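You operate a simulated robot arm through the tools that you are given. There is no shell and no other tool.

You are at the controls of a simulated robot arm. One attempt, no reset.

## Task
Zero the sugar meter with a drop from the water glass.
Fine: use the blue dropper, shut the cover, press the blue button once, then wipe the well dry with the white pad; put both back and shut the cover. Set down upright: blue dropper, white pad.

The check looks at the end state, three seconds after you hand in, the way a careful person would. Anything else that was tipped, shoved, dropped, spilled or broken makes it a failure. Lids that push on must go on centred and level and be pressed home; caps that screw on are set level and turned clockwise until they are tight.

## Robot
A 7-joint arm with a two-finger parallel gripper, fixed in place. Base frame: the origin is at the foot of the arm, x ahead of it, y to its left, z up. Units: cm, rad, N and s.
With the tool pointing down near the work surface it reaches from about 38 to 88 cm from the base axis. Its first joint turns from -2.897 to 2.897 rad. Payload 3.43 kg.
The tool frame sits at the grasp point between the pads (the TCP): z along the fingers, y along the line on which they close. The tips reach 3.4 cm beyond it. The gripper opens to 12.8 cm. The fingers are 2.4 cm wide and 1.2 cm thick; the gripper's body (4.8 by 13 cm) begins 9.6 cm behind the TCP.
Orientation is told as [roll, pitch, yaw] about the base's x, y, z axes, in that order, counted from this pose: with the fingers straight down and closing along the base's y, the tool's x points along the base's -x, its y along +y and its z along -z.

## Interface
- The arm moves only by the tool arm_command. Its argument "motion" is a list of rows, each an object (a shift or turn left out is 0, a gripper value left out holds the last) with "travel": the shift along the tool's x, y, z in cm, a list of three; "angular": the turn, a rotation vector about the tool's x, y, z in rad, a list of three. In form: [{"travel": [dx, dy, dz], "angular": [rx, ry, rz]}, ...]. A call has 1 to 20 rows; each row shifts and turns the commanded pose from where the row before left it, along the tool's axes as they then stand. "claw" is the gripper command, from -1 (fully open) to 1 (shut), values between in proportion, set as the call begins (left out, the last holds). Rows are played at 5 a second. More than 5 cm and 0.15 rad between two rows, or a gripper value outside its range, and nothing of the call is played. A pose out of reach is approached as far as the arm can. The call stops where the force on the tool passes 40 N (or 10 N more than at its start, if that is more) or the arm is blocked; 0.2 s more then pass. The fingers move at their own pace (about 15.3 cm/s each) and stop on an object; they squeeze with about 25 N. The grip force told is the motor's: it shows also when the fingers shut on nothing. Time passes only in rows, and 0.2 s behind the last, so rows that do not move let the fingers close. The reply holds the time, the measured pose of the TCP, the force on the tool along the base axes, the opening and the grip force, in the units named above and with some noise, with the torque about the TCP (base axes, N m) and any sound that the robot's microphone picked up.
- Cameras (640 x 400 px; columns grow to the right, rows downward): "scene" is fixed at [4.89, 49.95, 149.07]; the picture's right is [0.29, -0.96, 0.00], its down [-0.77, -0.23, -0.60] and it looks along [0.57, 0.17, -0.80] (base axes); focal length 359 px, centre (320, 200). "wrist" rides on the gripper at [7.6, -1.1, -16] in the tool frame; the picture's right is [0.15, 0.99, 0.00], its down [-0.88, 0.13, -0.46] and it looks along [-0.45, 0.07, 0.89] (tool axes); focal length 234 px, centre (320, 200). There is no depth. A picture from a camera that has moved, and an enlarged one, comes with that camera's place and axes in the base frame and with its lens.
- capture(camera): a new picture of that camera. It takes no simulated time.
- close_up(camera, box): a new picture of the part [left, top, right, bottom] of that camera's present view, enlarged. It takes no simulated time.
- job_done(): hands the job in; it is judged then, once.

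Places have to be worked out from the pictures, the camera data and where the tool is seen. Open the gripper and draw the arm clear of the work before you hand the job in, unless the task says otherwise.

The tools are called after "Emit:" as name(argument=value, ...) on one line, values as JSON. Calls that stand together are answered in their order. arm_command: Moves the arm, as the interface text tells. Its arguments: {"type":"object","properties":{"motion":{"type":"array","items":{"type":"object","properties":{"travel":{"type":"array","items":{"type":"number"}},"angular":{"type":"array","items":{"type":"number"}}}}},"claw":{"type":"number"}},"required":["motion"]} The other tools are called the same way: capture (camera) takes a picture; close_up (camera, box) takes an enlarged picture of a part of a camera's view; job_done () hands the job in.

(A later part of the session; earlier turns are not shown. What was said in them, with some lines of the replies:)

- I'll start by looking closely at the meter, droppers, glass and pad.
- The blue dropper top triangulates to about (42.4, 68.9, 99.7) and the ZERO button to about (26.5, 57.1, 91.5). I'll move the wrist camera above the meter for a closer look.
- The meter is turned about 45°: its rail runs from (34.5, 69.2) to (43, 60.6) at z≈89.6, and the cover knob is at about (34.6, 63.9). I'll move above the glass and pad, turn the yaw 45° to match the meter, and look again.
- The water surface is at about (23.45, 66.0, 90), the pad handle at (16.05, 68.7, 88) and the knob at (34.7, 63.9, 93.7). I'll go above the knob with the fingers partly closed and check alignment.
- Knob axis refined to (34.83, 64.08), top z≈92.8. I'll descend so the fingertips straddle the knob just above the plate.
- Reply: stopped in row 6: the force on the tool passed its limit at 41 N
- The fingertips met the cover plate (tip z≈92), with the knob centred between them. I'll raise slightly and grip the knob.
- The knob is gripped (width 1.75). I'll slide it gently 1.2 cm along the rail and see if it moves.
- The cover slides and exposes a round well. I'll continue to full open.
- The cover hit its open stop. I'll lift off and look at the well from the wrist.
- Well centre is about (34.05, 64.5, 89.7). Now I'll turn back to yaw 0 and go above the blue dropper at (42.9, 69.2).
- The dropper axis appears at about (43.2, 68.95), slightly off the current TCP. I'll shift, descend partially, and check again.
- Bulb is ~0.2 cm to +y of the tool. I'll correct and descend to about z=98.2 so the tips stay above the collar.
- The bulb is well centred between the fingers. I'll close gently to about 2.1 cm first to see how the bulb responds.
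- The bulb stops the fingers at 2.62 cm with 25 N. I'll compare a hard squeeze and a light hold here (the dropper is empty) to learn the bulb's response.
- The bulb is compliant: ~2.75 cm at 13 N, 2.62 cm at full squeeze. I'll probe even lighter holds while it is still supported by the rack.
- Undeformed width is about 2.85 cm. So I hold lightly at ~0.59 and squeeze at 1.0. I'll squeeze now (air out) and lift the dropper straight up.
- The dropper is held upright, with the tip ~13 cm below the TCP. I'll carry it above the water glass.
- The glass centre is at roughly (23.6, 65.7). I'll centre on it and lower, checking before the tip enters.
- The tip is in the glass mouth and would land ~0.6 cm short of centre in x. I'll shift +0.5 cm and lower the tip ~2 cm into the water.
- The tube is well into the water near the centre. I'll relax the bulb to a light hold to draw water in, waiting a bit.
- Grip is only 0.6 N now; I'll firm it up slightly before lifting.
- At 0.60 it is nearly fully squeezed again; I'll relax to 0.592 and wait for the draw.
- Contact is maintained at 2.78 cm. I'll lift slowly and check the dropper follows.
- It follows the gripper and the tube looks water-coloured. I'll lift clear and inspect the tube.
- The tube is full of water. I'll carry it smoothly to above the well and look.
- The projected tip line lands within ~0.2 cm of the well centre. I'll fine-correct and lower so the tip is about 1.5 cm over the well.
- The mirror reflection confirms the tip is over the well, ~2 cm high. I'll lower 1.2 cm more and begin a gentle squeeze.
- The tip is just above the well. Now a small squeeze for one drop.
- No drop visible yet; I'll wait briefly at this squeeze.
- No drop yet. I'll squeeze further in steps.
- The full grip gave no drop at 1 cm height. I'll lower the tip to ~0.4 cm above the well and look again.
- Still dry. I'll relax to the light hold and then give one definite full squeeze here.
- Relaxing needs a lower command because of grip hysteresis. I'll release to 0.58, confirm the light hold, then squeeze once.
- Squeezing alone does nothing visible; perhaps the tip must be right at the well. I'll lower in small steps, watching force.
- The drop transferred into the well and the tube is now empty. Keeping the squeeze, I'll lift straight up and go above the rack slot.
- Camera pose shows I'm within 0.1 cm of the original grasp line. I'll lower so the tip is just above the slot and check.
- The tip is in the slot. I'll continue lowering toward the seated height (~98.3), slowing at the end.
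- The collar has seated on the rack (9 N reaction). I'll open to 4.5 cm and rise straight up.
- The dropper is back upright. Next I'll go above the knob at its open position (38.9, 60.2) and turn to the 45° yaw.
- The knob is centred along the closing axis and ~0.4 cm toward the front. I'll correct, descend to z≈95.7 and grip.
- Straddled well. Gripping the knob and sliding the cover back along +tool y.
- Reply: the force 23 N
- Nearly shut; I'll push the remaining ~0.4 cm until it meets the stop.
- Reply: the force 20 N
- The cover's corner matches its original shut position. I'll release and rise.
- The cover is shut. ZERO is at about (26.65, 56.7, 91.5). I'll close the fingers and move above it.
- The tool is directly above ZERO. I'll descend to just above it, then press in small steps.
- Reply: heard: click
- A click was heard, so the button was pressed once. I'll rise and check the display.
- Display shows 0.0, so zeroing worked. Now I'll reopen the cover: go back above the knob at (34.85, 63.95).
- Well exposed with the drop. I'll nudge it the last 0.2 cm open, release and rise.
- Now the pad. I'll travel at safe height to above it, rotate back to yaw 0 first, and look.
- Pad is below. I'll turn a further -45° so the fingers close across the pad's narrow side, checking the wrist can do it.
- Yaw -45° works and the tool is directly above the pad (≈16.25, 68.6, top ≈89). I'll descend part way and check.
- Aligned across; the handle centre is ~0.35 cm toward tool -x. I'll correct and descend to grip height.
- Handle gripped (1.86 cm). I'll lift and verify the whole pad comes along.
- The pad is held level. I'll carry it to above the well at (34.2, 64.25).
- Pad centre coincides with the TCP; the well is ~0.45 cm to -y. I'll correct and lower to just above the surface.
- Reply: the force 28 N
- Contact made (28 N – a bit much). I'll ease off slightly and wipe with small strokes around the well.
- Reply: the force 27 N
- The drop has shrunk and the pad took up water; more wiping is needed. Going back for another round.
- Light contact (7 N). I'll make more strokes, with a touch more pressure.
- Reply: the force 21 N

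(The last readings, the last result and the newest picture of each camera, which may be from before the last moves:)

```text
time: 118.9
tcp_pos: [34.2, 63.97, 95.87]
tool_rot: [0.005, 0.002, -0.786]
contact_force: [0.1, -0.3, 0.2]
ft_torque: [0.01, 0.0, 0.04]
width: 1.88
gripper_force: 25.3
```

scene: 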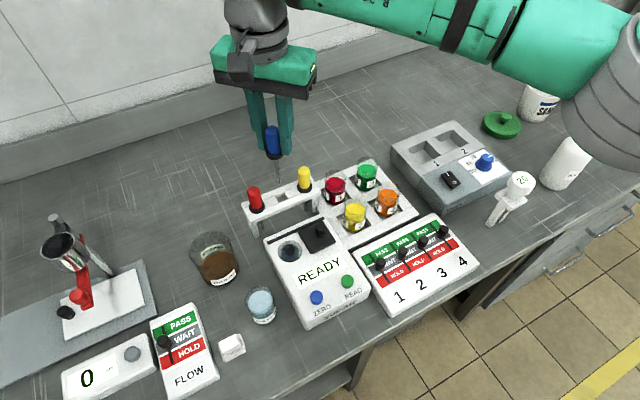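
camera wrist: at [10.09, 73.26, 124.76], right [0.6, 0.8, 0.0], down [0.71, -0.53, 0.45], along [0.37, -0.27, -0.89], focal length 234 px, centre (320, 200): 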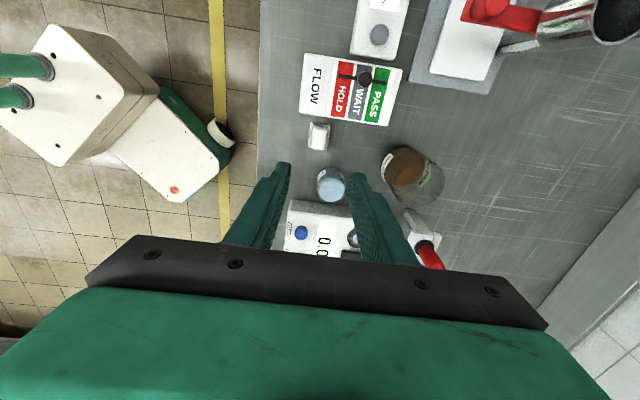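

Contact force dropped to zero; I'll lift and inspect both the well and the pad in the grip.

Emit:
arm_command(motion=[{"travel": [0, 0, -1]}, {"travel": [0, 0, -3]}, {"travel": [0, 0, -4]}, {"travel": [3, -1.87, -2]}, {"travel": [3, -1.87, 0]}, {}])

Emit:
close_up(camera="scene", box=[230, 190, 340, 270])

Emit:
close_up(camera="scene", box=[276, 232, 306, 262])

Emit:
close_up(camera="wrist", box=[240, 100, 400, 220])

```text
time: 120.3
tcp_pos: [27.33, 65.61, 106.06]
tool_rot: [0.004, 0.002, -0.789]
contact_force: [-0.1, -0.1, -0.5]
ft_torque: [-0.01, -0.02, -0.02]
width: 1.89
gripper_force: 24.6
```

```text
5.00 times, centred on (285, 230) of scene
camera zoom: at [4.89, 49.95, 149.07], right [0.29, -0.96, 0.0], down [-0.77, -0.23, -0.6], along [0.57, 0.17, -0.8], focal length 1796 px, centre (495, 50)
```

zoom: 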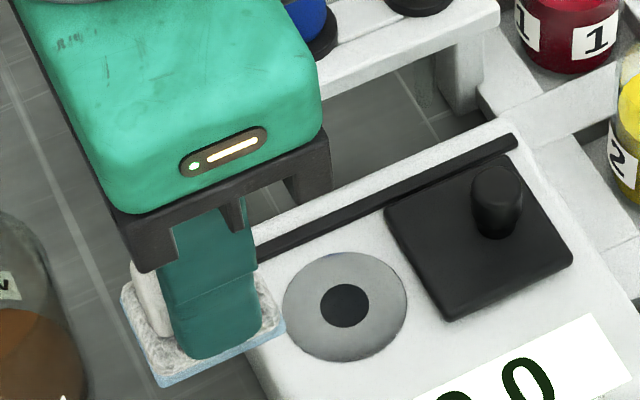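

```text
13.33 times, centred on (291, 247) of scene
camera zoom: at [4.89, 49.95, 149.07], right [0.29, -0.96, 0.0], down [-0.77, -0.23, -0.6], along [0.57, 0.17, -0.8], focal length 4789 px, centre (707, -427)
```

zoom: 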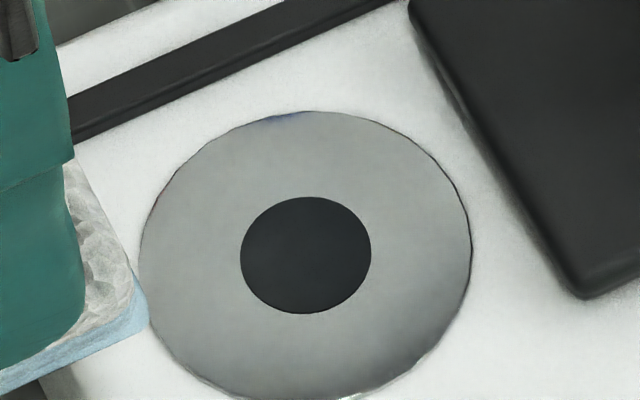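

```text
3.33 times, centred on (320, 160) of wrist
camera zoom: at [21.29, 70.12, 122.05], right [0.6, 0.8, 0.0], down [0.71, -0.53, 0.45], along [0.37, -0.27, -0.89], focal length 781 px, centre (320, 333)
```

zoom: 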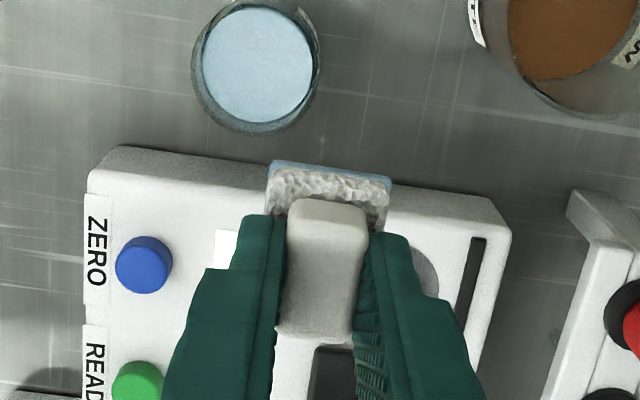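

The well is dry. I'll carry the pad back to above its original spot (16.4, 68.6).

Emit:
arm_command(motion=[{"travel": [2.45, -1.41, 0]}, {"travel": [2.45, -1.41, 0]}, {"travel": [2.45, -1.42, 0]}, {"travel": [2.46, -1.42, 0]}, {"travel": [0, 0, 4]}, {"travel": [0, 0, 4]}, {}, {}])

Emit:
close_up(camera="wrist", box=[240, 100, 400, 220])

Emit:
close_up(camera="scene", box=[190, 280, 290, 370])

```text
time: 122.1
tcp_pos: [16.4, 68.87, 98.12]
tool_rot: [0.004, 0.003, -0.786]
contact_force: [0.2, -0.2, -0.1]
ft_torque: [-0.02, -0.02, -0.01]
width: 1.88
gripper_force: 24.6
```

```text
3.33 times, centred on (320, 160) of wrist
camera zoom: at [10.4, 73.23, 114.06], right [0.6, 0.8, 0.0], down [0.71, -0.53, 0.45], along [0.37, -0.27, -0.89], focal length 781 px, centre (320, 333)
```

zoom: 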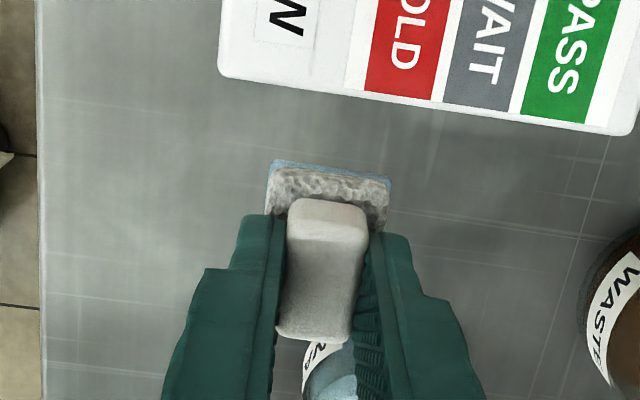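

```text
4.44 times, centred on (240, 325) of scene
camera zoom: at [4.89, 49.95, 149.07], right [0.29, -0.96, 0.0], down [-0.77, -0.23, -0.6], along [0.57, 0.17, -0.8], focal length 1596 px, centre (676, -356)
```

zoom: 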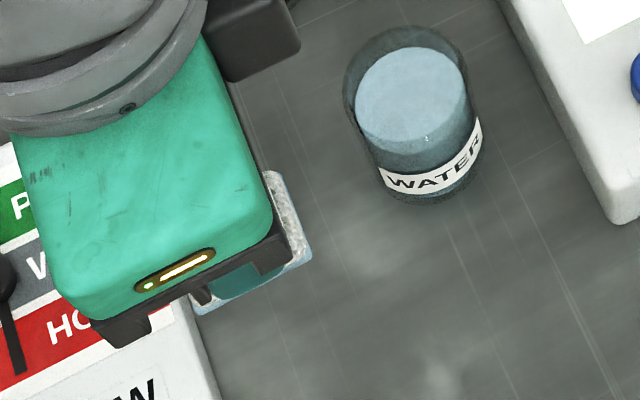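

Close to the original spot; small correction and descend toward the table.

Emit:
arm_command(motion=[{"travel": [-0.09, -0.16, 2]}, {"travel": [0, 0, 2.5]}, {"travel": [0, 0, 1.5]}, {"travel": [0, 0, 0.6]}, {}, {}])

Emit:
close_up(camera="wrist", box=[240, 100, 400, 220])

```text
time: 123.5
tcp_pos: [16.38, 68.46, 91.35]
tool_rot: [0.004, 0.003, -0.787]
contact_force: [-0.1, -0.4, -0.9]
ft_torque: [-0.03, -0.03, -0.04]
width: 1.85
gripper_force: 24.9
```

```text
3.33 times, centred on (320, 160) of wrist
camera zoom: at [10.25, 72.87, 107.3], right [0.6, 0.8, 0.0], down [0.71, -0.53, 0.45], along [0.37, -0.27, -0.89], focal length 781 px, centre (320, 333)
```

zoom: 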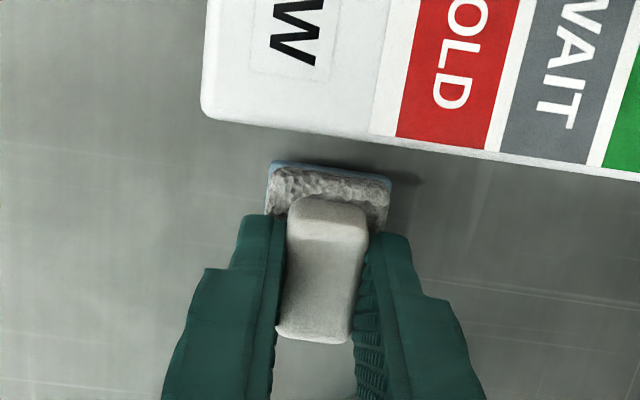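

Emit:
arm_command(motion=[{"travel": [0.06, 0.22, 0]}, {"travel": [0, 0, 0.15]}, {}])

Emit:
arm_command(motion=[{"travel": [0, 0, 0.15]}, {}])

Emit:
arm_command(motion=[{"travel": [0, 0, 0.12]}, {}])

```text
time: 124.3
tcp_pos: [16.31, 68.64, 91.06]
tool_rot: [0.005, 0.004, -0.784]
contact_force: [0.0, -0.1, -0.1]
ft_torque: [0.03, -0.02, 0.0]
width: 1.88
gripper_force: 24.8
```

```text
time: 124.9
tcp_pos: [16.35, 68.52, 90.93]
tool_rot: [0.004, 0.003, -0.784]
contact_force: [-0.1, -0.2, -0.5]
ft_torque: [0.0, 0.02, 0.02]
width: 1.86
gripper_force: 25.2
```

```text
time: 125.5
tcp_pos: [16.49, 68.54, 90.74]
tool_rot: [0.003, 0.002, -0.786]
contact_force: [-0.1, -0.3, 0.7]
ft_torque: [-0.01, -0.06, 0.04]
width: 1.86
gripper_force: 24.7
```

Emit:
arm_command(motion=[{"travel": [0, 0, 0.1]}, {}])

Emit:
close_up(camera="wrist", box=[240, 100, 400, 220])

Emit:
close_up(camera="scene", box=[190, 300, 270, 370])

```text
time: 126.1
tcp_pos: [16.38, 68.71, 90.87]
tool_rot: [0.004, 0.002, -0.785]
contact_force: [0.4, -1.5, 8.9]
ft_torque: [-0.19, -0.13, -0.02]
width: 1.89
gripper_force: 25.4
```

```text
3.33 times, centred on (320, 160) of wrist
camera zoom: at [10.35, 73.1, 106.85], right [0.6, 0.8, 0.0], down [0.71, -0.53, 0.45], along [0.37, -0.27, -0.89], focal length 781 px, centre (320, 333)
```

zoom: 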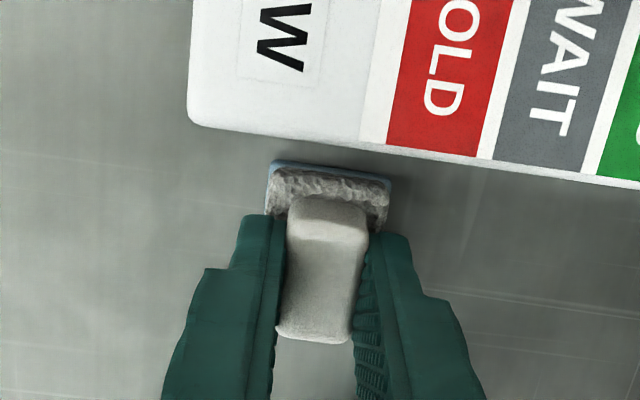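

```text
5.71 times, centred on (230, 335) of scene
camera zoom: at [4.89, 49.95, 149.07], right [0.29, -0.96, 0.0], down [-0.77, -0.23, -0.6], along [0.57, 0.17, -0.8], focal length 2053 px, centre (834, -571)
```

zoom: 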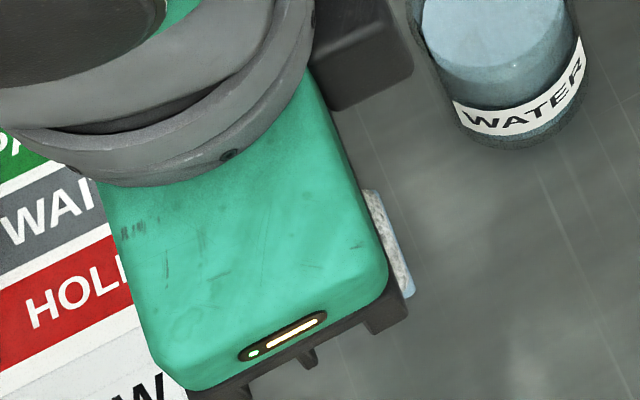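

The pad is seated on the table (9 N). I'll open to 5.1 cm and rise straight up.

Emit:
arm_command(motion=[{"travel": [0, 0, -0.05]}, {}, {}], claw=0.2)

Emit:
arm_command(motion=[{"travel": [0, 0, -1]}, {"travel": [0, 0, -3]}, {"travel": [0, 0, -4]}, {"travel": [0, 0, -4.5]}, {"travel": [0, 0, -4.5]}, {}])

Emit:
close_up(camera="wrist", box=[240, 80, 400, 200])

```text
time: 126.9
tcp_pos: [16.4, 68.52, 90.8]
tool_rot: [0.003, 0.002, -0.786]
contact_force: [0.0, -0.4, 0.0]
ft_torque: [0.0, -0.01, 0.02]
width: 5.1
gripper_force: 0.1
```

```text
time: 128.3
tcp_pos: [16.25, 68.57, 108.02]
tool_rot: [0.003, 0.001, -0.785]
contact_force: [0.5, 0.4, 0.5]
ft_torque: [-0.02, -0.02, 0.01]
width: 5.13
gripper_force: 0.0
```

```text
3.33 times, centred on (320, 140) of wrist
camera zoom: at [10.26, 73.05, 123.99], right [0.6, 0.8, 0.0], down [0.71, -0.53, 0.45], along [0.37, -0.27, -0.89], focal length 781 px, centre (320, 400)
```

zoom: 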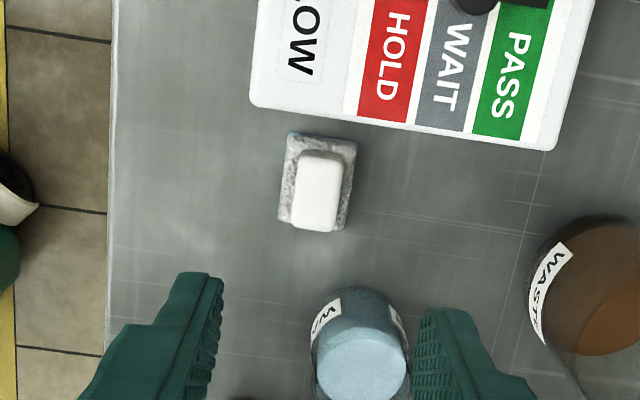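

Pad is back upright. Now rotate to +45° and go back above the knob to shut the cover.

Emit:
arm_command(motion=[{"angular": [0, 0, -0.131]}, {"angular": [0, 0, -0.131]}, {"angular": [0, 0, -0.131]}, {"angular": [0, 0, -0.131]}, {"angular": [0, 0, -0.131]}, {"angular": [0, 0, -0.131]}, {"angular": [0, 0, -0.131]}, {"angular": [0, 0, -0.131]}, {"angular": [0, 0, -0.131]}, {"angular": [0, 0, -0.131]}, {"angular": [0, 0, -0.131]}, {"angular": [0, 0, -0.131]}, {}, {}], claw=0.3)

Emit:
arm_command(motion=[{"travel": [-1.64, -3.64, 0]}, {"travel": [-1.64, -3.64, 0]}, {"travel": [-1.64, -3.64, 0]}, {"travel": [-1.64, -3.64, 0]}, {"travel": [-1.64, -3.64, 0]}, {"travel": [-1.64, -3.64, 0]}, {}, {}])

Emit:
close_up(camera="wrist", box=[240, 100, 400, 200])

```text
time: 131.3
tcp_pos: [16.27, 68.6, 107.78]
tool_rot: [0.005, -0.003, 0.787]
contact_force: [0.2, 0.0, 0.6]
ft_torque: [0.0, 0.01, 0.02]
width: 4.48
gripper_force: 0.1
```

```text
time: 133.1
tcp_pos: [38.79, 60.01, 107.6]
tool_rot: [0.004, -0.003, 0.788]
contact_force: [-0.1, -0.2, -0.2]
ft_torque: [-0.02, -0.01, 0.02]
width: 4.46
gripper_force: 0.0
```

```text
4.00 times, centred on (320, 150) of wrist
camera zoom: at [34.36, 53.76, 123.6], right [-0.8, 0.59, 0.0], down [0.53, 0.71, 0.46], along [0.27, 0.37, -0.89], focal length 937 px, centre (320, 400)
```

zoom: 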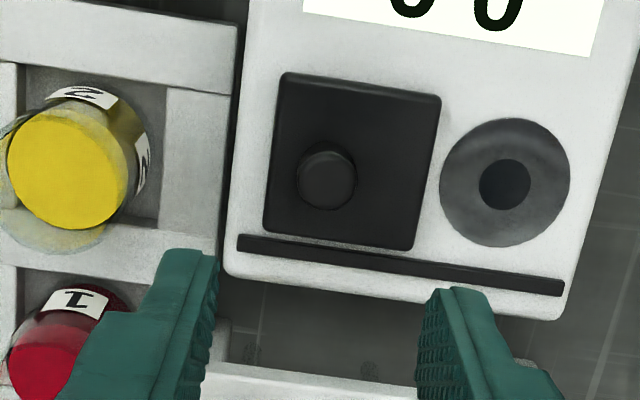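

Well dry, knob in line. Descending to grip the knob.

Emit:
arm_command(motion=[{"travel": [0.12, 0.05, 3]}, {"travel": [0, 0, 4]}, {"travel": [0, 0, 3]}, {"travel": [0, 0, 1.9]}, {}, {}])

Emit:
close_up(camera="wrist", box=[240, 100, 400, 200])

```text
time: 134.5
tcp_pos: [38.69, 59.91, 95.8]
tool_rot: [0.004, -0.003, 0.787]
contact_force: [0.7, 0.0, 0.9]
ft_torque: [0.03, -0.04, -0.03]
width: 4.48
gripper_force: 0.0
```

```text
4.00 times, centred on (320, 150) of wrist
camera zoom: at [34.27, 53.74, 111.77], right [-0.8, 0.59, 0.0], down [0.53, 0.71, 0.46], along [0.27, 0.37, -0.89], focal length 937 px, centre (320, 400)
```

zoom: 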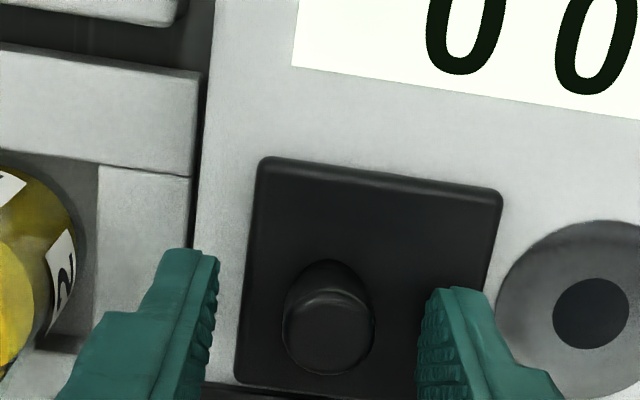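

Emit:
arm_command(motion=[{}, {}, {}], claw=1)

Emit:
arm_command(motion=[{"travel": [0, 0.5, 0]}, {"travel": [0, 0.6, 0]}, {"travel": [0, 0.6, 0]}, {"travel": [0, 0.6, 0]}, {"travel": [0, 0.6, 0]}, {"travel": [0, 0.6, 0]}, {"travel": [0, 0.6, 0]}, {"travel": [0, 0.6, 0]}, {"travel": [0, 0.5, 0]}, {}])

Emit:
close_up(camera="scene", box=[250, 190, 350, 260])

```text
time: 135.3
tcp_pos: [38.62, 60.02, 95.76]
tool_rot: [0.003, -0.004, 0.787]
contact_force: [-1.2, 1.8, -1.5]
ft_torque: [0.05, -0.17, -0.03]
width: 1.7
gripper_force: 45.9
```

```text
time: 137.5
tcp_pos: [34.98, 63.72, 95.85]
tool_rot: [0.002, 0.001, 0.787]
contact_force: [-9.5, -8.4, -33.2]
ft_torque: [-0.25, 0.16, 0.01]
width: 1.7
gripper_force: 45.4
```

```text
5.71 times, centred on (300, 225) of scene
camera zoom: at [4.89, 49.95, 149.07], right [0.29, -0.96, 0.0], down [-0.77, -0.23, -0.6], along [0.57, 0.17, -0.8], focal length 2053 px, centre (434, 57)
```

zoom: 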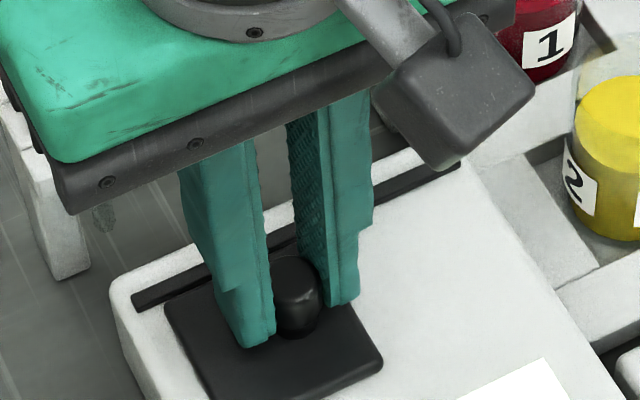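

Nearly shut with some upward pull on the knob; I'll relax z slightly and push the remaining 0.3 cm.

Emit:
arm_command(motion=[{"travel": [0, 0, 0.1]}, {"travel": [0, 0.2, 0]}, {"travel": [0, 0.2, 0]}, {}])

Emit:
close_up(camera="scene", box=[250, 190, 350, 260])

```text
time: 138.5
tcp_pos: [34.63, 64.07, 95.97]
tool_rot: [0.003, -0.005, 0.787]
contact_force: [-11.1, -10.2, -12.1]
ft_torque: [-0.45, 0.3, -0.01]
width: 1.72
gripper_force: 44.3
```

```text
5.71 times, centred on (300, 225) of scene
camera zoom: at [4.89, 49.95, 149.07], right [0.29, -0.96, 0.0], down [-0.77, -0.23, -0.6], along [0.57, 0.17, -0.8], focal length 2053 px, centre (434, 57)
```

zoom: 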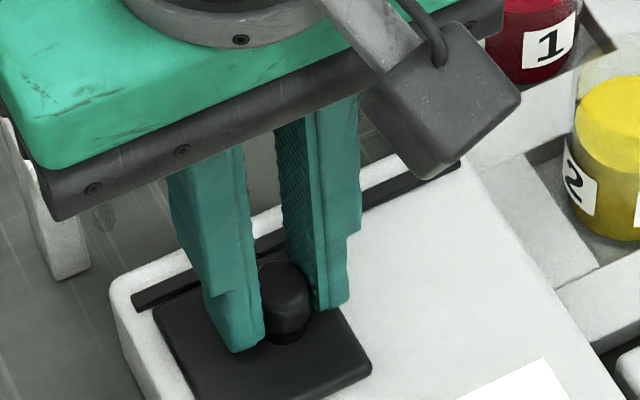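

The cover is back at its shut position. Release, rise clear, and inspect.

Emit:
arm_command(motion=[{}, {}], claw=0.4)

Emit:
arm_command(motion=[{"travel": [0, 0, -2]}, {"travel": [0, 0, -4]}, {"travel": [0, 0, -4]}, {"travel": [0, 0, -4.5]}, {"travel": [0, 0, -4.5]}, {"travel": [0, 0, -4]}, {}])

Emit:
capture(camera="scene")

Emit:
close_up(camera="wrist", box=[200, 20, 480, 200])

```text
time: 139.1
tcp_pos: [34.75, 63.99, 95.93]
tool_rot: [0.004, -0.004, 0.787]
contact_force: [0.0, -0.3, -0.5]
ft_torque: [0.04, 0.02, -0.02]
width: 3.84
gripper_force: 0.0
```

```text
time: 140.7
tcp_pos: [34.7, 63.99, 118.74]
tool_rot: [0.003, -0.001, 0.785]
contact_force: [0.5, 0.3, 1.0]
ft_torque: [-0.03, -0.01, -0.04]
width: 3.82
gripper_force: 0.1
```

```text
taken
```

scene: 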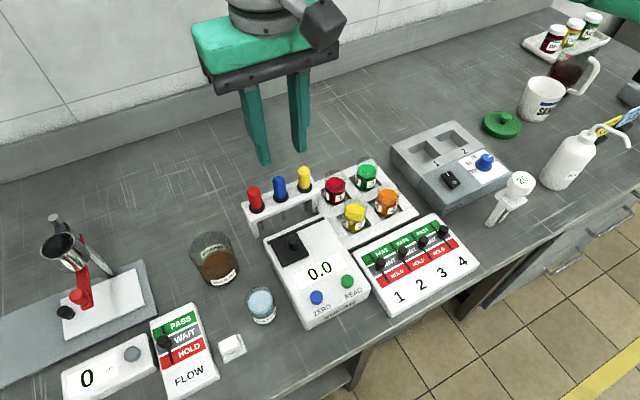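

```text
2.22 times, centred on (340, 110) of wrist
camera zoom: at [30.19, 57.63, 134.9], right [-0.8, 0.59, 0.0], down [0.53, 0.71, 0.46], along [0.27, 0.37, -0.89], focal length 520 px, centre (276, 400)
```

zoom: 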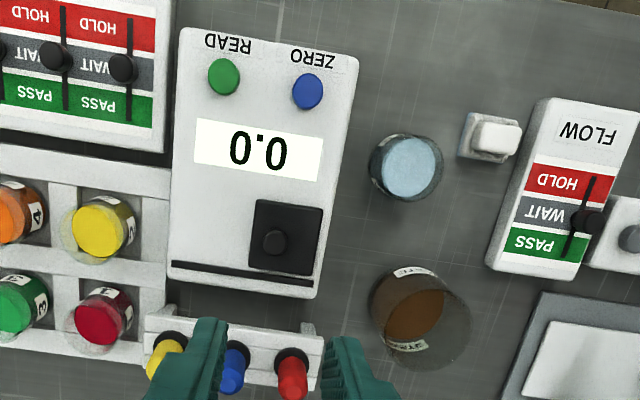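

Everything looks restored with 0.0 on the display. I'll open the gripper, draw the arm back toward the start pose, and do a final check.

Emit:
arm_command(motion=[{"travel": [3.5, -3.5, 0]}, {"travel": [3.5, -3.5, 0]}, {"travel": [3.5, -3.5, 0]}, {"travel": [3, -3, 0]}, {}, {}], claw=-1)

Emit:
close_up(camera="scene", box=[180, 160, 380, 370])

Emit:
close_up(camera="scene", box=[190, 310, 270, 370])

Emit:
close_up(camera="scene", box=[240, 160, 340, 265])

```text
time: 142.1
tcp_pos: [34.56, 44.79, 119.21]
tool_rot: [0.004, -0.004, 0.785]
contact_force: [0.3, -0.3, -0.7]
ft_torque: [0.05, 0.0, -0.02]
width: 12.79
gripper_force: 0.1
```

```text
1.90 times, centred on (280, 265) of scene
camera zoom: at [4.89, 49.95, 149.07], right [0.29, -0.96, 0.0], down [-0.77, -0.23, -0.6], along [0.57, 0.17, -0.8], focal length 684 px, centre (396, 76)
```

zoom: 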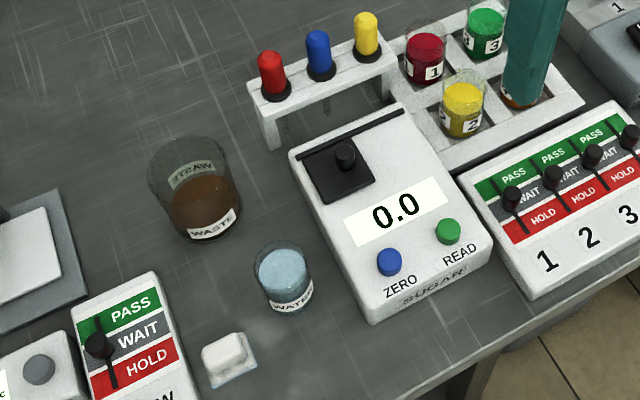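

```text
6.67 times, centred on (230, 340) of scene
camera zoom: at [4.89, 49.95, 149.07], right [0.29, -0.96, 0.0], down [-0.77, -0.23, -0.6], along [0.57, 0.17, -0.8], focal length 2395 px, centre (920, -733)
```

zoom: 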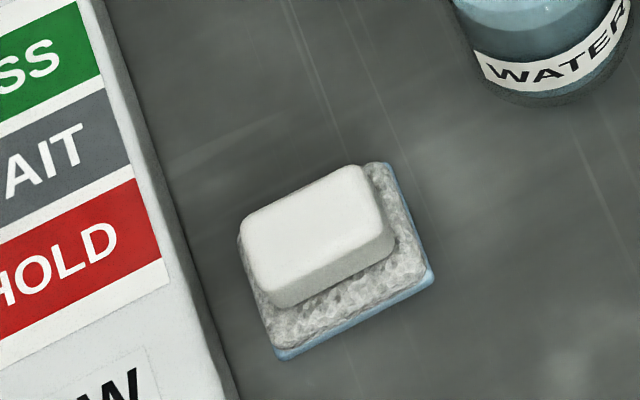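

```text
3.81 times, centred on (290, 212) of scene
camera zoom: at [4.89, 49.95, 149.07], right [0.29, -0.96, 0.0], down [-0.77, -0.23, -0.6], along [0.57, 0.17, -0.8], focal length 1368 px, centre (434, 152)
```

zoom: 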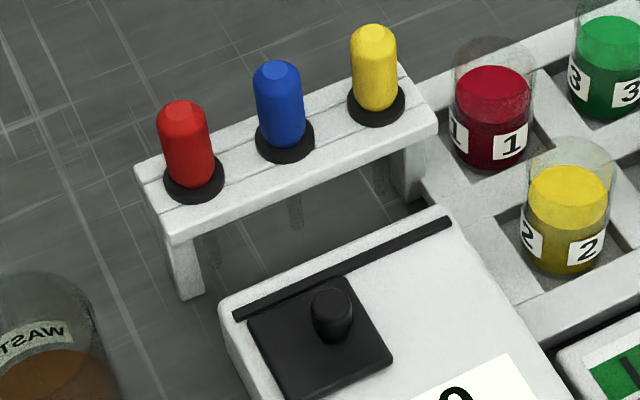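

The dropper is upright in its slot and the pad sits flat on its spot. The cover is shut, the display reads 0.0, and the arm is clear with the gripper open, so I'm handing in.

Emit:
job_done()

```text
The job is handed in.
```

I zeroed the sugar meter with a drop of water from the glass, and its display now reads 0.0. The job is handed in, but I haven't seen the result of the check.

- **Drop:** I filled the blue dropper from the glass. Squeezing the bulb above the well released nothing. The drop only transferred once I lowered the tip to the well itself.
- **Zeroing:** With the cover shut, I pressed the blue button once and heard one click.
- **Wiping:** The first wipe left part of the drop behind, so I wiped again. The well then looked dry.
- **Put back:** The blue dropper is upright in its rack slot. The white pad is flat on its original spot, a few millimetres closer to the FLOW panel than before. Its underside is still wet from the wiping.
- **Final state:** The cover is shut, and the arm is drawn clear with the gripper open. I saw nothing else tipped, moved or spilled in the last pictures.
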